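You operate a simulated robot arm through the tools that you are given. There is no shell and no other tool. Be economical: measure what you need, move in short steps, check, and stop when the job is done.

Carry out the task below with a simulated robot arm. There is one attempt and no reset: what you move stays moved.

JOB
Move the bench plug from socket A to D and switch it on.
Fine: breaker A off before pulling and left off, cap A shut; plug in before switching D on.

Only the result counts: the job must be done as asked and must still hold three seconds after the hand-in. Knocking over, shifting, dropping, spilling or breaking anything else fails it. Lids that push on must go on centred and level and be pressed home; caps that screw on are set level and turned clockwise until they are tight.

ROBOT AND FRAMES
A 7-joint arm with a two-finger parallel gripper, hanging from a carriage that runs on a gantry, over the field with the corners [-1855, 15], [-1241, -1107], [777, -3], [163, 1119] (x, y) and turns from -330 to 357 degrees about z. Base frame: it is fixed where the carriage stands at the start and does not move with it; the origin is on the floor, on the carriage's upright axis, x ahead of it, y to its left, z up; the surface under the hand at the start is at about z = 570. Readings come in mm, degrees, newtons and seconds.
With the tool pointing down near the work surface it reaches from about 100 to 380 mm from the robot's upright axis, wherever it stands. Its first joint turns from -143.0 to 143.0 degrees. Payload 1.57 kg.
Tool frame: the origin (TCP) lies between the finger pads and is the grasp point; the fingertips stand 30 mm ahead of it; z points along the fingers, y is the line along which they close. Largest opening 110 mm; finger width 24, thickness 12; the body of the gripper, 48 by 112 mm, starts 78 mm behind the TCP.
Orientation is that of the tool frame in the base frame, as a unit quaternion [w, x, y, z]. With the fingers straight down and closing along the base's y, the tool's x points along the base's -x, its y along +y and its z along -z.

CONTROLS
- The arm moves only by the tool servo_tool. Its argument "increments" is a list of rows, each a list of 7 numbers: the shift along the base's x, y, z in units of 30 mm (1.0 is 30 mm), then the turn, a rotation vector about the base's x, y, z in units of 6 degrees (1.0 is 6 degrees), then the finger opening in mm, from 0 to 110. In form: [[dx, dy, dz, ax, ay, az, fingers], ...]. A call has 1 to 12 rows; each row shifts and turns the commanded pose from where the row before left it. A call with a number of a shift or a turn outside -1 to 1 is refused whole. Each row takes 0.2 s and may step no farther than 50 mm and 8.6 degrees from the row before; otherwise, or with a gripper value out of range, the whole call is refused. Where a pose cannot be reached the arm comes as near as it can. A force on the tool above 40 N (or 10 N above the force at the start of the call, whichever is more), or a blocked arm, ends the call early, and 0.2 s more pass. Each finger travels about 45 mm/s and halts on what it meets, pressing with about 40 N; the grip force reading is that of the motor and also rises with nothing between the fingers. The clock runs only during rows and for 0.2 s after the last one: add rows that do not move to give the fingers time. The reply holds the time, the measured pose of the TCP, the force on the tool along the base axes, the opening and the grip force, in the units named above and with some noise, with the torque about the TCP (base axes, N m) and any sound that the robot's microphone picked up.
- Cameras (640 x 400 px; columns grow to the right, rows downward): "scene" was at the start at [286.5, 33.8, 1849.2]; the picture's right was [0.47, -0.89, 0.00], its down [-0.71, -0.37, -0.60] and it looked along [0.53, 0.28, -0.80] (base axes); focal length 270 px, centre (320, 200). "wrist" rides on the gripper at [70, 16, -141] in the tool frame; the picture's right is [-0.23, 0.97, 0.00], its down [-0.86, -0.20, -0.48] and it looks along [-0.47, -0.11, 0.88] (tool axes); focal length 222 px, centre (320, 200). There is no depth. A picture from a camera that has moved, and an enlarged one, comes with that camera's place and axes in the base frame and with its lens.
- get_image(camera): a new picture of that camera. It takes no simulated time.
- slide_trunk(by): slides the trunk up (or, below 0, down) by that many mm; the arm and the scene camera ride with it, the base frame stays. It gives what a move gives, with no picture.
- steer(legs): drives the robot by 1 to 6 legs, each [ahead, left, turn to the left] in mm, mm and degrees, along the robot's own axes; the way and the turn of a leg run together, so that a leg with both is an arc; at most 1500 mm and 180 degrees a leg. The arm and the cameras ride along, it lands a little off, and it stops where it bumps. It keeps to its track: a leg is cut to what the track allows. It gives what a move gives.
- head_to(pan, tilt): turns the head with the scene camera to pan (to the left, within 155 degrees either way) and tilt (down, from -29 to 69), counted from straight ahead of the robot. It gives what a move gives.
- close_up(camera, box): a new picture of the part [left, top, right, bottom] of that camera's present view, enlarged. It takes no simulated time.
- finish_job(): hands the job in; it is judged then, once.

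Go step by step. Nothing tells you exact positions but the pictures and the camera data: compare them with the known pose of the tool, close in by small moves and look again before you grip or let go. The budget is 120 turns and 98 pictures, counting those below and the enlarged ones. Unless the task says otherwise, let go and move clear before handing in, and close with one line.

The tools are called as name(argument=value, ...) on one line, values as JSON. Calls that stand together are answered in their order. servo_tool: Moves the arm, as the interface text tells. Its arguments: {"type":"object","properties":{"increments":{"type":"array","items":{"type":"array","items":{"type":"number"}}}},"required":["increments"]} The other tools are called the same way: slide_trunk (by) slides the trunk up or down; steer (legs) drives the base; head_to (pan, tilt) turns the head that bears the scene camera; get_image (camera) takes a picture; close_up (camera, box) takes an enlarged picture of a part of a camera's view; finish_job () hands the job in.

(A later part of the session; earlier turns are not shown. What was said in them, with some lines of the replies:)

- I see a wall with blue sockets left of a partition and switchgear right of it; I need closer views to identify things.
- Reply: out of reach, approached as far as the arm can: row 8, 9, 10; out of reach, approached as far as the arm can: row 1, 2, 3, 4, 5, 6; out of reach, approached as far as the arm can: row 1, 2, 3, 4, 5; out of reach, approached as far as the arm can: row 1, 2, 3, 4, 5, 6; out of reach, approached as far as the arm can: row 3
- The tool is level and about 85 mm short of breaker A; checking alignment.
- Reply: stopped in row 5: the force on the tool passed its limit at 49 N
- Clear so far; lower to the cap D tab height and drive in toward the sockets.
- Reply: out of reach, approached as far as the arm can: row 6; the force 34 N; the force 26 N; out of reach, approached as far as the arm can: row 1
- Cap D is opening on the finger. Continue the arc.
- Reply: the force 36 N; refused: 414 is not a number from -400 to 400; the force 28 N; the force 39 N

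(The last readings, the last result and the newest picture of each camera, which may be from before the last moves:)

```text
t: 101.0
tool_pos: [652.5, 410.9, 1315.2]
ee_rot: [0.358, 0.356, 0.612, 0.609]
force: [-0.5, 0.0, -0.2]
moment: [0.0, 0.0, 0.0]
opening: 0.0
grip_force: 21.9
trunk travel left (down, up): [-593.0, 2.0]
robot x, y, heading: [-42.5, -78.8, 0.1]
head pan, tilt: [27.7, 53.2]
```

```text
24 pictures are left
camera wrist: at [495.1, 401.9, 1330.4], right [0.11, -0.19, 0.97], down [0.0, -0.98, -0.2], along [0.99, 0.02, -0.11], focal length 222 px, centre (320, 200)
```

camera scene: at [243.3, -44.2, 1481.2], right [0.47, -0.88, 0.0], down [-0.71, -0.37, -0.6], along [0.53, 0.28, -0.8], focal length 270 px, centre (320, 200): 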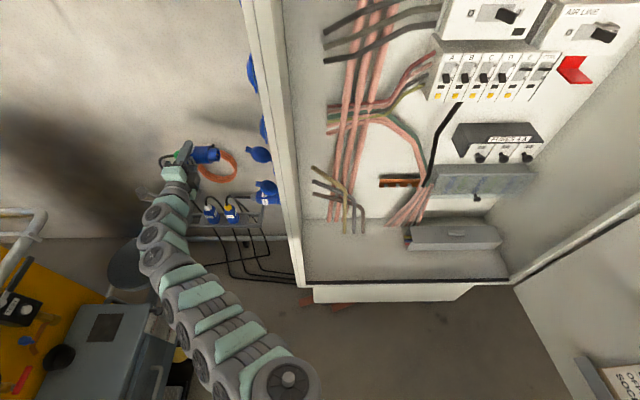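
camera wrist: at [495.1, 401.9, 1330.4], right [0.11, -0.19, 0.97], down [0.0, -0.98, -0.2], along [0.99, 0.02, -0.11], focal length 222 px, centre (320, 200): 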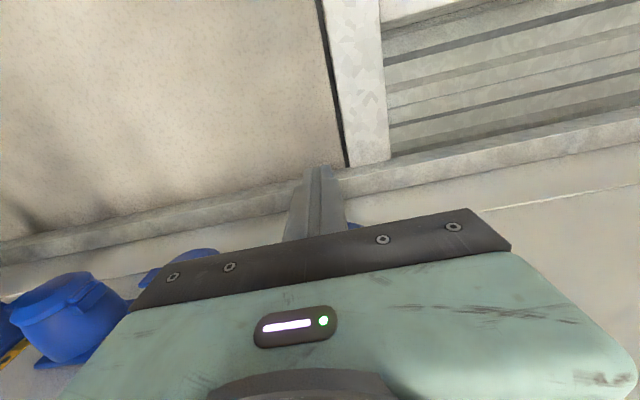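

Continue the closing arc and press the cap against the socket.

servo_tool(increments=[[0.19, -0.35, -0.55, 0, 0, 0, 0], [0.26, -0.47, -0.43, 0, 0, 0, 0], [0.2, -0.36, 0, 0, 0, 0, 0], [0.1, -0.18, 0, 0, 0, 0, 0], [0.1, -0.18, 0, 0, 0, 0, 0], [0, 0, 0, 0, 0, 0, 0]])

close_up(camera="scene", box=[216, 120, 296, 170])

```text
t: 102.4
tool_pos: [674.0, 369.5, 1286.2]
ee_rot: [0.356, 0.356, 0.612, 0.61]
force: [-8.2, 23.6, -2.7]
moment: [-0.23, -0.02, 0.42]
opening: 0.0
grip_force: 21.2
trunk travel left (down, up): [-593.0, 2.0]
robot x, y, heading: [-44.0, -80.2, 0.3]
head pan, tilt: [27.7, 53.2]
```

```text
8.00 times, centred on (256, 145) of scene
camera zoom: at [242.8, -42.7, 1916.9], right [0.47, -0.88, 0.0], down [-0.71, -0.37, -0.6], along [0.53, 0.28, -0.8], focal length 2161 px, centre (832, 640)
```

zoom: 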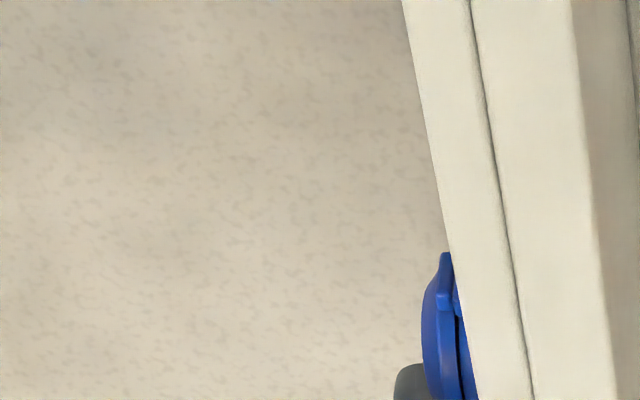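

servo_tool(increments=[[-0.35, 0.64, 0, 0, 0, 0, 0], [-0.48, 0.877, 0, 0, 0, 0, 0], [-0.877, -0.48, 0, 0, 0, 0, 0], [-0.877, -0.48, 0, 0, 0, 0, 0], [-0.877, -0.48, 0, 0, 0, 0, 0], [-0.877, -0.48, 0, 0, 0, 0, 0], [-0.877, -0.48, 0, 0, 0, 0, 0], [-0.877, -0.48, 0, 0, 0, 0, 0], [0, 0, 0, 0, 0, 0, 0]])

get_image(camera="wrist")

get_image(camera="scene")

```text
t: 104.4
tool_pos: [494.4, 324.4, 1286.5]
ee_rot: [0.358, 0.356, 0.611, 0.609]
force: [0.4, 0.1, 0.1]
moment: [0.03, 0.01, -0.01]
opening: 0.0
grip_force: 21.0
trunk travel left (down, up): [-593.0, 2.0]
robot x, y, heading: [-45.1, -77.9, -0.1]
head pan, tilt: [27.7, 53.2]
```

```text
22 pictures are left
camera wrist: at [338.1, 315.0, 1301.2], right [0.11, -0.19, 0.97], down [0.0, -0.98, -0.2], along [0.99, 0.02, -0.11], focal length 222 px, centre (320, 200)
```

wrist: 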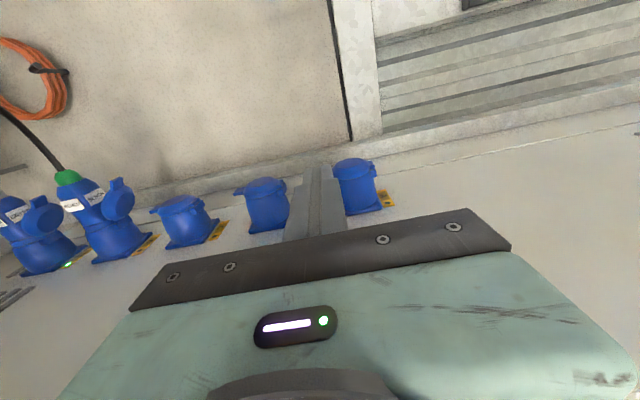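

```text
21 pictures are left
camera scene: at [243.4, -44.1, 1917.2], right [0.47, -0.88, 0.0], down [-0.71, -0.37, -0.6], along [0.53, 0.28, -0.8], focal length 270 px, centre (320, 200)
```

scene: 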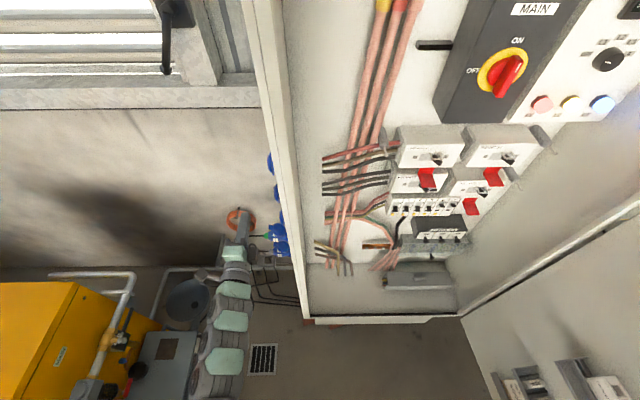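

steer(legs=[[-290, -158, 0], [74, -136, 0]])

servo_tool(increments=[[0.48, -0.877, 0, 0, 0, 0, 0], [0.48, -0.877, 0, 0, 0, 0, 0], [0.48, -0.877, 0, 0, 0, 0, 0], [0.48, -0.877, 0, 0, 0, 0, 0], [0.48, -0.877, 0, 0, 0, 0, 0], [0.48, -0.877, 0, 0, 0, 0, 0], [0.48, -0.877, 0, 0, 0, 0, 0], [0.48, -0.877, 0, 0, 0, 0, 0], [0.48, -0.877, 0, 0, 0, 0, 0], [0.48, -0.877, 0, 0, 0, 0, 0], [0.48, -0.877, 0, 0, 0, 0, 0], [0.48, -0.877, 0, 0, 0, 0, 0]])

slide_trunk(by=-104)

get_image(camera="scene")

```text
t: 107.6
tool_pos: [280.7, 32.1, 1285.6]
ee_rot: [0.357, 0.355, 0.612, 0.61]
force: [-1.0, 0.1, 0.3]
moment: [0.04, 0.02, -0.03]
opening: 0.0
grip_force: 21.3
trunk travel left (down, up): [-593.0, 2.0]
robot x, y, heading: [-258.8, -369.0, 0.2]
head pan, tilt: [27.7, 53.2]
```

```text
t: 110.2
tool_pos: [453.2, -283.9, 1283.7]
ee_rot: [0.356, 0.356, 0.612, 0.609]
force: [-0.2, 0.6, -0.2]
moment: [-0.03, 0.02, -0.04]
opening: 0.0
grip_force: 21.7
trunk travel left (down, up): [-593.0, 2.0]
robot x, y, heading: [-257.2, -368.6, 0.5]
head pan, tilt: [27.7, 53.2]
```

```text
t: 111.5
tool_pos: [452.9, -283.9, 1180.3]
ee_rot: [0.356, 0.355, 0.612, 0.61]
force: [0.7, 0.1, -0.5]
moment: [0.01, -0.01, 0.02]
opening: 0.0
grip_force: 21.2
trunk travel left (down, up): [-489.0, 106.0]
robot x, y, heading: [-256.4, -373.5, 0.3]
head pan, tilt: [27.7, 53.2]
```

```text
20 pictures are left
camera scene: at [29.9, -336.0, 1813.2], right [0.47, -0.88, 0.0], down [-0.71, -0.38, -0.6], along [0.53, 0.28, -0.8], focal length 270 px, centre (320, 200)
```

scene: 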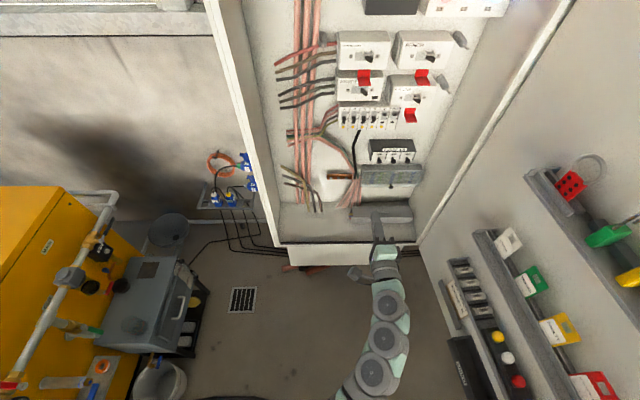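

steer(legs=[[296, 105, 0]])

get_image(camera="wrist")

get_image(camera="scene")

```text
t: 113.7
tool_pos: [747.3, -186.4, 1181.5]
ee_rot: [0.359, 0.357, 0.611, 0.609]
force: [0.1, -1.0, -0.9]
moment: [-0.03, -0.04, 0.01]
opening: 0.0
grip_force: 21.4
trunk travel left (down, up): [-489.0, 106.0]
robot x, y, heading: [38.0, -265.8, -0.1]
head pan, tilt: [27.7, 53.2]
```

```text
19 pictures are left
camera wrist: at [589.9, -194.5, 1196.0], right [0.11, -0.19, 0.97], down [0.0, -0.98, -0.2], along [0.99, 0.02, -0.11], focal length 222 px, centre (320, 200)
```

wrist: 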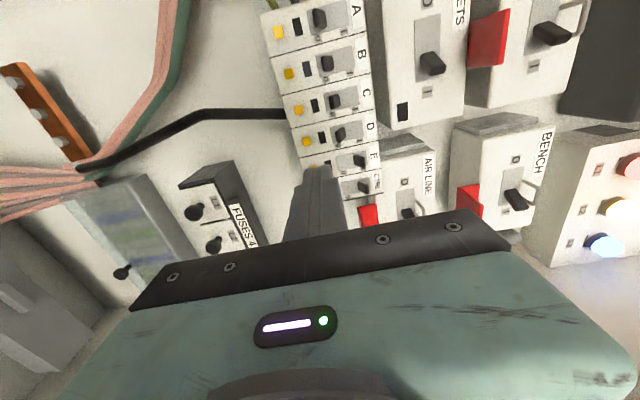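

```text
18 pictures are left
camera scene: at [323.3, -234.7, 1813.2], right [0.46, -0.89, 0.0], down [-0.71, -0.37, -0.6], along [0.53, 0.28, -0.8], focal length 270 px, centre (320, 200)
```

scene: 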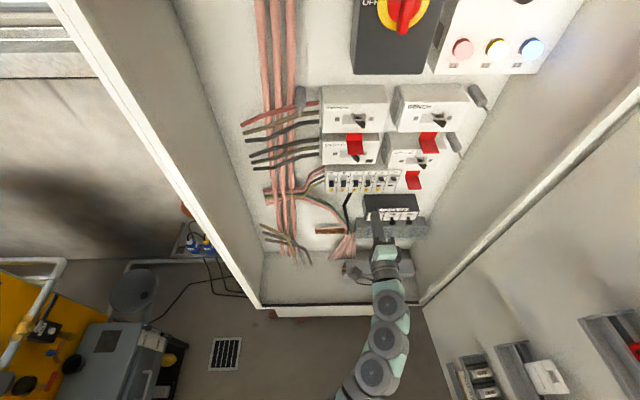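

close_up(camera="wrist", box=[250, 0, 430, 212])

close_up(camera="scene", box=[316, 150, 412, 220])

```text
1.89 times, centred on (340, 106) of wrist
camera zoom: at [589.9, -194.5, 1196.0], right [0.11, -0.19, 0.97], down [0.0, -0.98, -0.2], along [0.99, 0.02, -0.11], focal length 419 px, centre (282, 377)
```

zoom: 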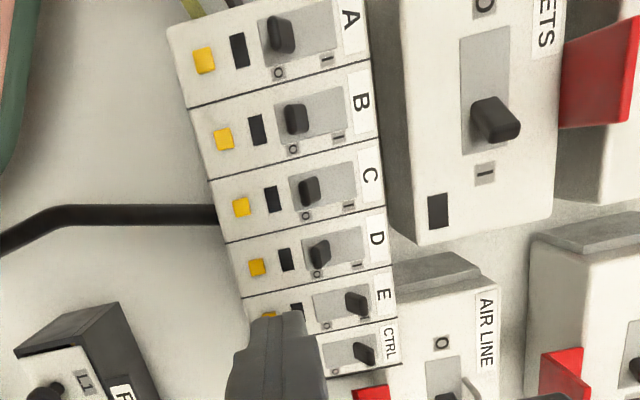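

```text
5.71 times, centred on (364, 185) of scene
camera zoom: at [323.3, -234.7, 1813.2], right [0.46, -0.89, 0.0], down [-0.71, -0.37, -0.6], along [0.53, 0.28, -0.8], focal length 1544 px, centre (69, 286)
```

zoom: 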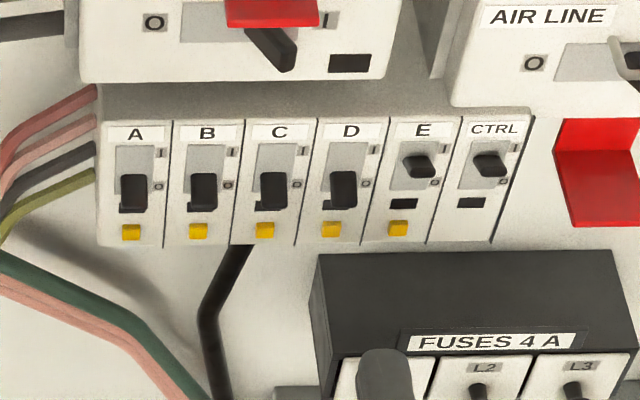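

servo_tool(increments=[[0.704, 0.518, 0, 0, 0, 0, 0], [0.704, 0.518, 0, 0, 0, 0, 0], [0.704, 0.518, 0, 0, 0, 0, 0], [0, 0, 0, 0, 0, 0, 0]])

close_up(camera="wrist", box=[230, 60, 422, 180])

close_up(camera="scene", box=[316, 150, 412, 220])

```text
t: 114.7
tool_pos: [811.2, -142.7, 1180.8]
ee_rot: [0.359, 0.357, 0.612, 0.608]
force: [-0.3, -0.1, -0.3]
moment: [0.01, -0.03, -0.01]
opening: 0.0
grip_force: 21.6
trunk travel left (down, up): [-489.0, 106.0]
robot x, y, heading: [36.0, -268.2, -0.4]
head pan, tilt: [27.7, 53.2]
```

```text
3.33 times, centred on (326, 120) of wrist
camera zoom: at [654.0, -149.8, 1196.7], right [0.11, -0.19, 0.97], down [0.0, -0.98, -0.19], along [0.99, 0.02, -0.11], focal length 740 px, centre (300, 467)
```

zoom: 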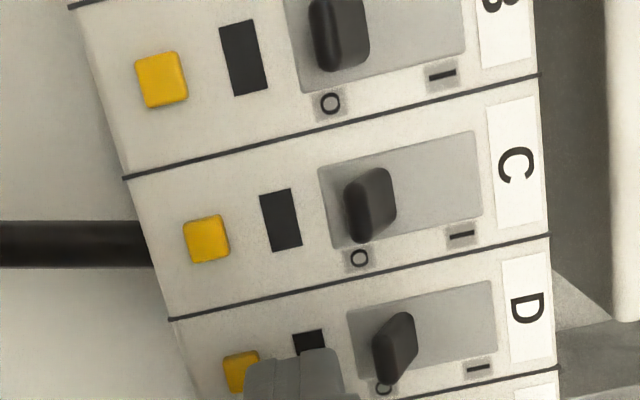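

```text
5.71 times, centred on (364, 185) of scene
camera zoom: at [323.3, -234.7, 1813.2], right [0.46, -0.89, 0.0], down [-0.71, -0.37, -0.6], along [0.53, 0.28, -0.8], focal length 1544 px, centre (69, 286)
```

zoom: 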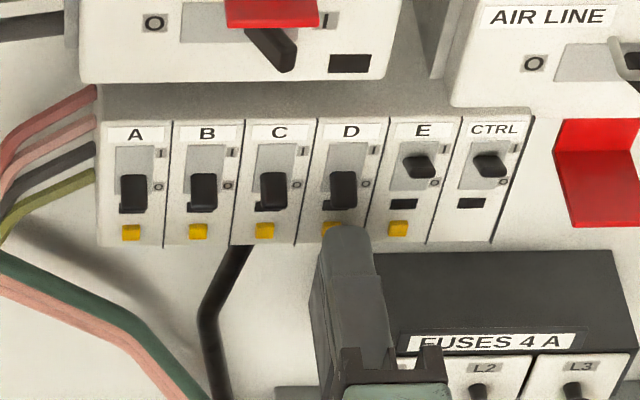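

servo_tool(increments=[[0.42, 0.29, 0, 0, 0, 0, 0], [0, 0, 0, 0, 0, 0, 0]])

close_up(camera="wrist", box=[230, 60, 422, 180])

```text
t: 115.2
tool_pos: [823.5, -132.4, 1180.8]
ee_rot: [0.36, 0.358, 0.611, 0.608]
force: [0.0, -0.9, -0.3]
moment: [0.02, 0.02, 0.03]
opening: 0.0
grip_force: 21.4
trunk travel left (down, up): [-489.0, 106.0]
robot x, y, heading: [39.5, -266.9, -0.2]
head pan, tilt: [27.7, 53.2]
```

```text
3.33 times, centred on (326, 120) of wrist
camera zoom: at [666.5, -140.5, 1195.5], right [0.11, -0.19, 0.97], down [0.0, -0.98, -0.2], along [0.99, 0.02, -0.11], focal length 740 px, centre (300, 467)
```

zoom: 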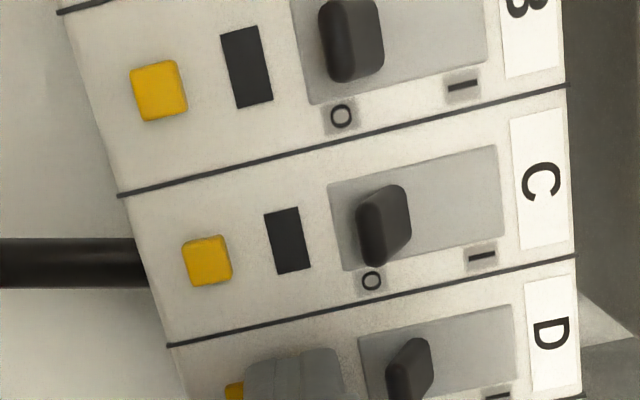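

servo_tool(increments=[[0, 0, 0.25, 0, 0, 0, 0], [0, 0, 0.25, 0, 0, 0, 0], [0, 0, 0.25, 0, 0, 0, 0], [0, 0, 0.25, 0, 0, 0, 0], [0, 0, 0.15, 0, 0, 0, 0], [0, 0, 0, 0, 0, 0, 0]])

close_up(camera="wrist", box=[230, 60, 422, 180])

```text
t: 116.7
tool_pos: [821.8, -132.8, 1209.7]
ee_rot: [0.357, 0.359, 0.614, 0.606]
force: [13.7, -1.8, -32.7]
moment: [-0.21, 1.1, -0.19]
opening: 0.1
grip_force: 21.1
trunk travel left (down, up): [-489.0, 106.0]
robot x, y, heading: [35.2, -267.0, 0.0]
head pan, tilt: [27.7, 53.2]
```

```text
3.33 times, centred on (326, 120) of wrist
camera zoom: at [664.4, -141.2, 1226.0], right [0.12, -0.19, 0.97], down [0.0, -0.98, -0.19], along [0.99, 0.02, -0.12], focal length 740 px, centre (300, 467)
```

zoom: 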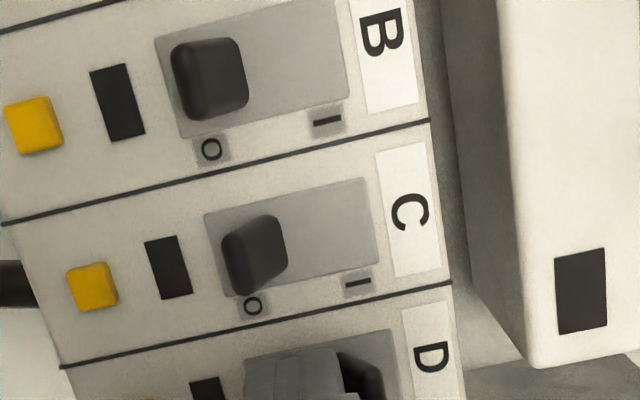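

Lever D looks pushed to I, against its stop. Back off and verify.

servo_tool(increments=[[0, 0, -0.4, 0, 0, 0, 0], [-0.877, -0.48, 0, 0, 0, 0, 0], [-0.877, -0.48, 0, 0, 0, 0, 0], [-0.877, -0.48, 0, 0, 0, 0, 0], [-0.877, -0.48, 0, 0, 0, 0, 0], [0, 0, 0, 0, 0, 0, 0]])

close_up(camera="scene", box=[316, 150, 412, 220])

close_up(camera="wrist", box=[250, 0, 430, 212])

```text
t: 118.0
tool_pos: [716.2, -186.5, 1204.3]
ee_rot: [0.358, 0.358, 0.611, 0.608]
force: [0.3, -0.2, -0.9]
moment: [0.01, 0.0, 0.01]
opening: 0.1
grip_force: 21.6
trunk travel left (down, up): [-489.0, 106.0]
robot x, y, heading: [34.9, -265.5, 0.1]
head pan, tilt: [27.7, 53.2]
```

```text
5.71 times, centred on (364, 185) of scene
camera zoom: at [323.3, -234.7, 1813.2], right [0.46, -0.89, 0.0], down [-0.71, -0.37, -0.6], along [0.53, 0.28, -0.8], focal length 1544 px, centre (69, 286)
```

zoom: 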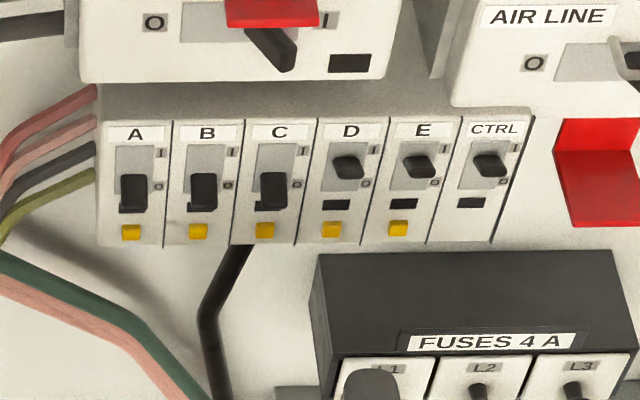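

```text
1.89 times, centred on (340, 106) of wrist
camera zoom: at [558.9, -195.4, 1220.5], right [0.11, -0.19, 0.97], down [0.0, -0.98, -0.2], along [0.99, 0.02, -0.11], focal length 419 px, centre (282, 377)
```

zoom: 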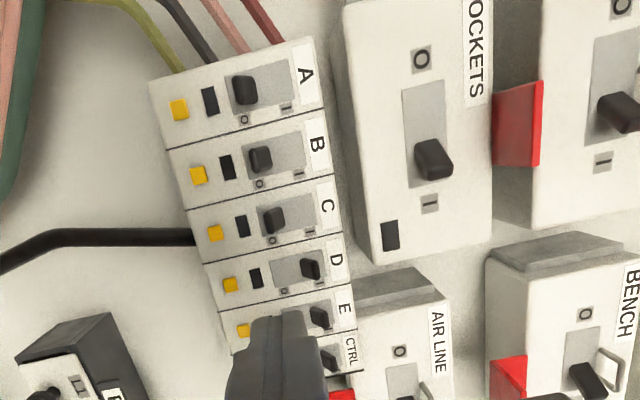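

steer(legs=[[-351, -192, 0], [-240, 438, 0]])

get_image(camera="scene")

get_image(camera="wrist")

```text
t: 123.1
tool_pos: [120.1, 62.1, 1204.9]
ee_rot: [0.36, 0.358, 0.611, 0.608]
force: [0.3, -0.4, 1.0]
moment: [-0.01, -0.01, -0.01]
opening: 0.0
grip_force: 20.9
trunk travel left (down, up): [-489.0, 106.0]
robot x, y, heading: [-560.4, -17.8, -0.0]
head pan, tilt: [27.7, 53.2]
```

```text
9 pictures are left
camera scene: at [-273.4, 14.3, 1813.2], right [0.46, -0.89, 0.0], down [-0.71, -0.37, -0.6], along [0.53, 0.28, -0.8], focal length 270 px, centre (320, 200)
```

scene: 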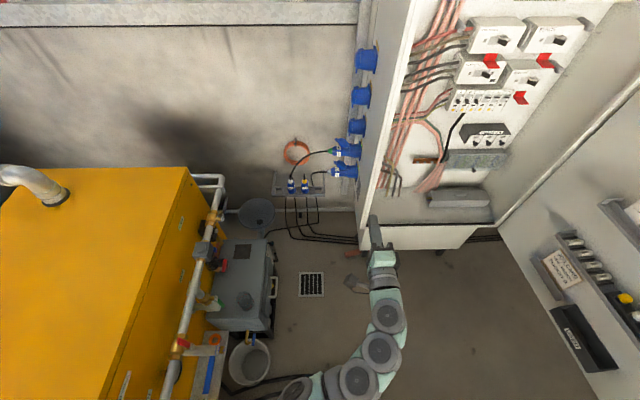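

```text
8 pictures are left
camera wrist: at [-37.6, 54.0, 1220.4], right [0.11, -0.19, 0.97], down [0.0, -0.98, -0.2], along [0.99, 0.02, -0.11], focal length 222 px, centre (320, 200)
```

wrist: 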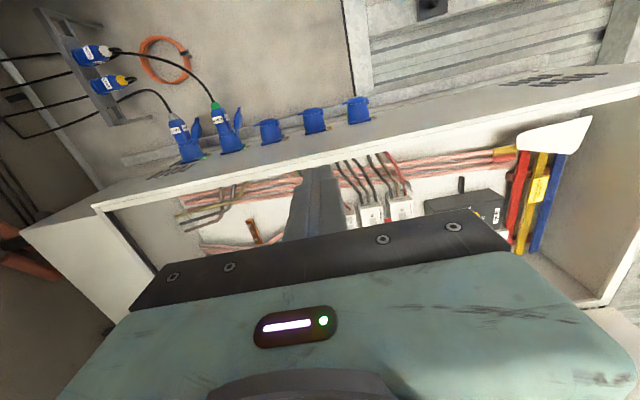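

close_up(camera="wrist", box=[160, 95, 260, 165])

close_up(camera="scene", box=[316, 110, 412, 190])

close_up(camera="wrist", box=[290, 80, 390, 150])

```text
5.71 times, centred on (210, 130) of wrist
camera zoom: at [-37.6, 54.0, 1220.4], right [0.11, -0.19, 0.97], down [0.0, -0.98, -0.2], along [0.99, 0.02, -0.11], focal length 1269 px, centre (949, 600)
```

zoom: 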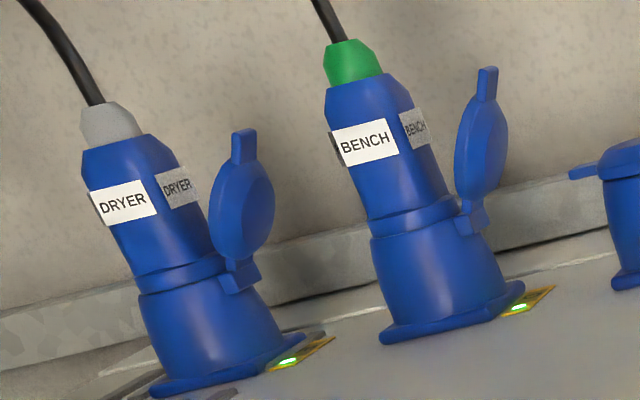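

```text
5.00 times, centred on (364, 150) of scene
camera zoom: at [-273.4, 14.3, 1813.2], right [0.46, -0.89, 0.0], down [-0.71, -0.37, -0.6], along [0.53, 0.28, -0.8], focal length 1351 px, centre (100, 450)
```

zoom: 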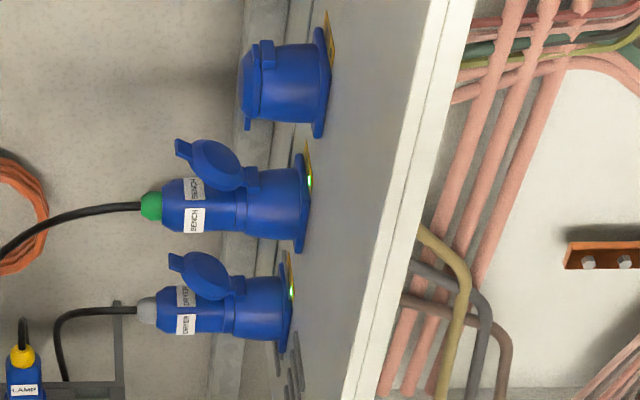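

```text
5.71 times, centred on (340, 115) of wrist
camera zoom: at [-37.6, 54.0, 1220.4], right [0.11, -0.19, 0.97], down [0.0, -0.98, -0.2], along [0.99, 0.02, -0.11], focal length 1269 px, centre (206, 686)
```

zoom: 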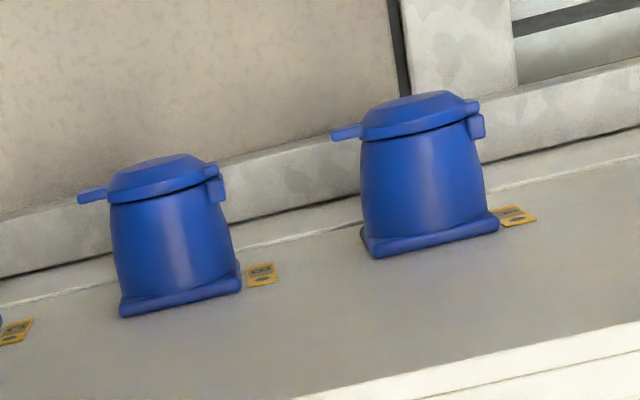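

The D indicator is lit green with the BENCH plug seated, cap A is shut, breaker A is off and D is on. The arm is clear, so I'm handing in.

finish_job()

```text
The job is handed in.
```

The bench plug is now in socket D and switched on, with D's indicator lit green. Breaker A was turned off before I pulled the plug and is still off, and cap A is shut.
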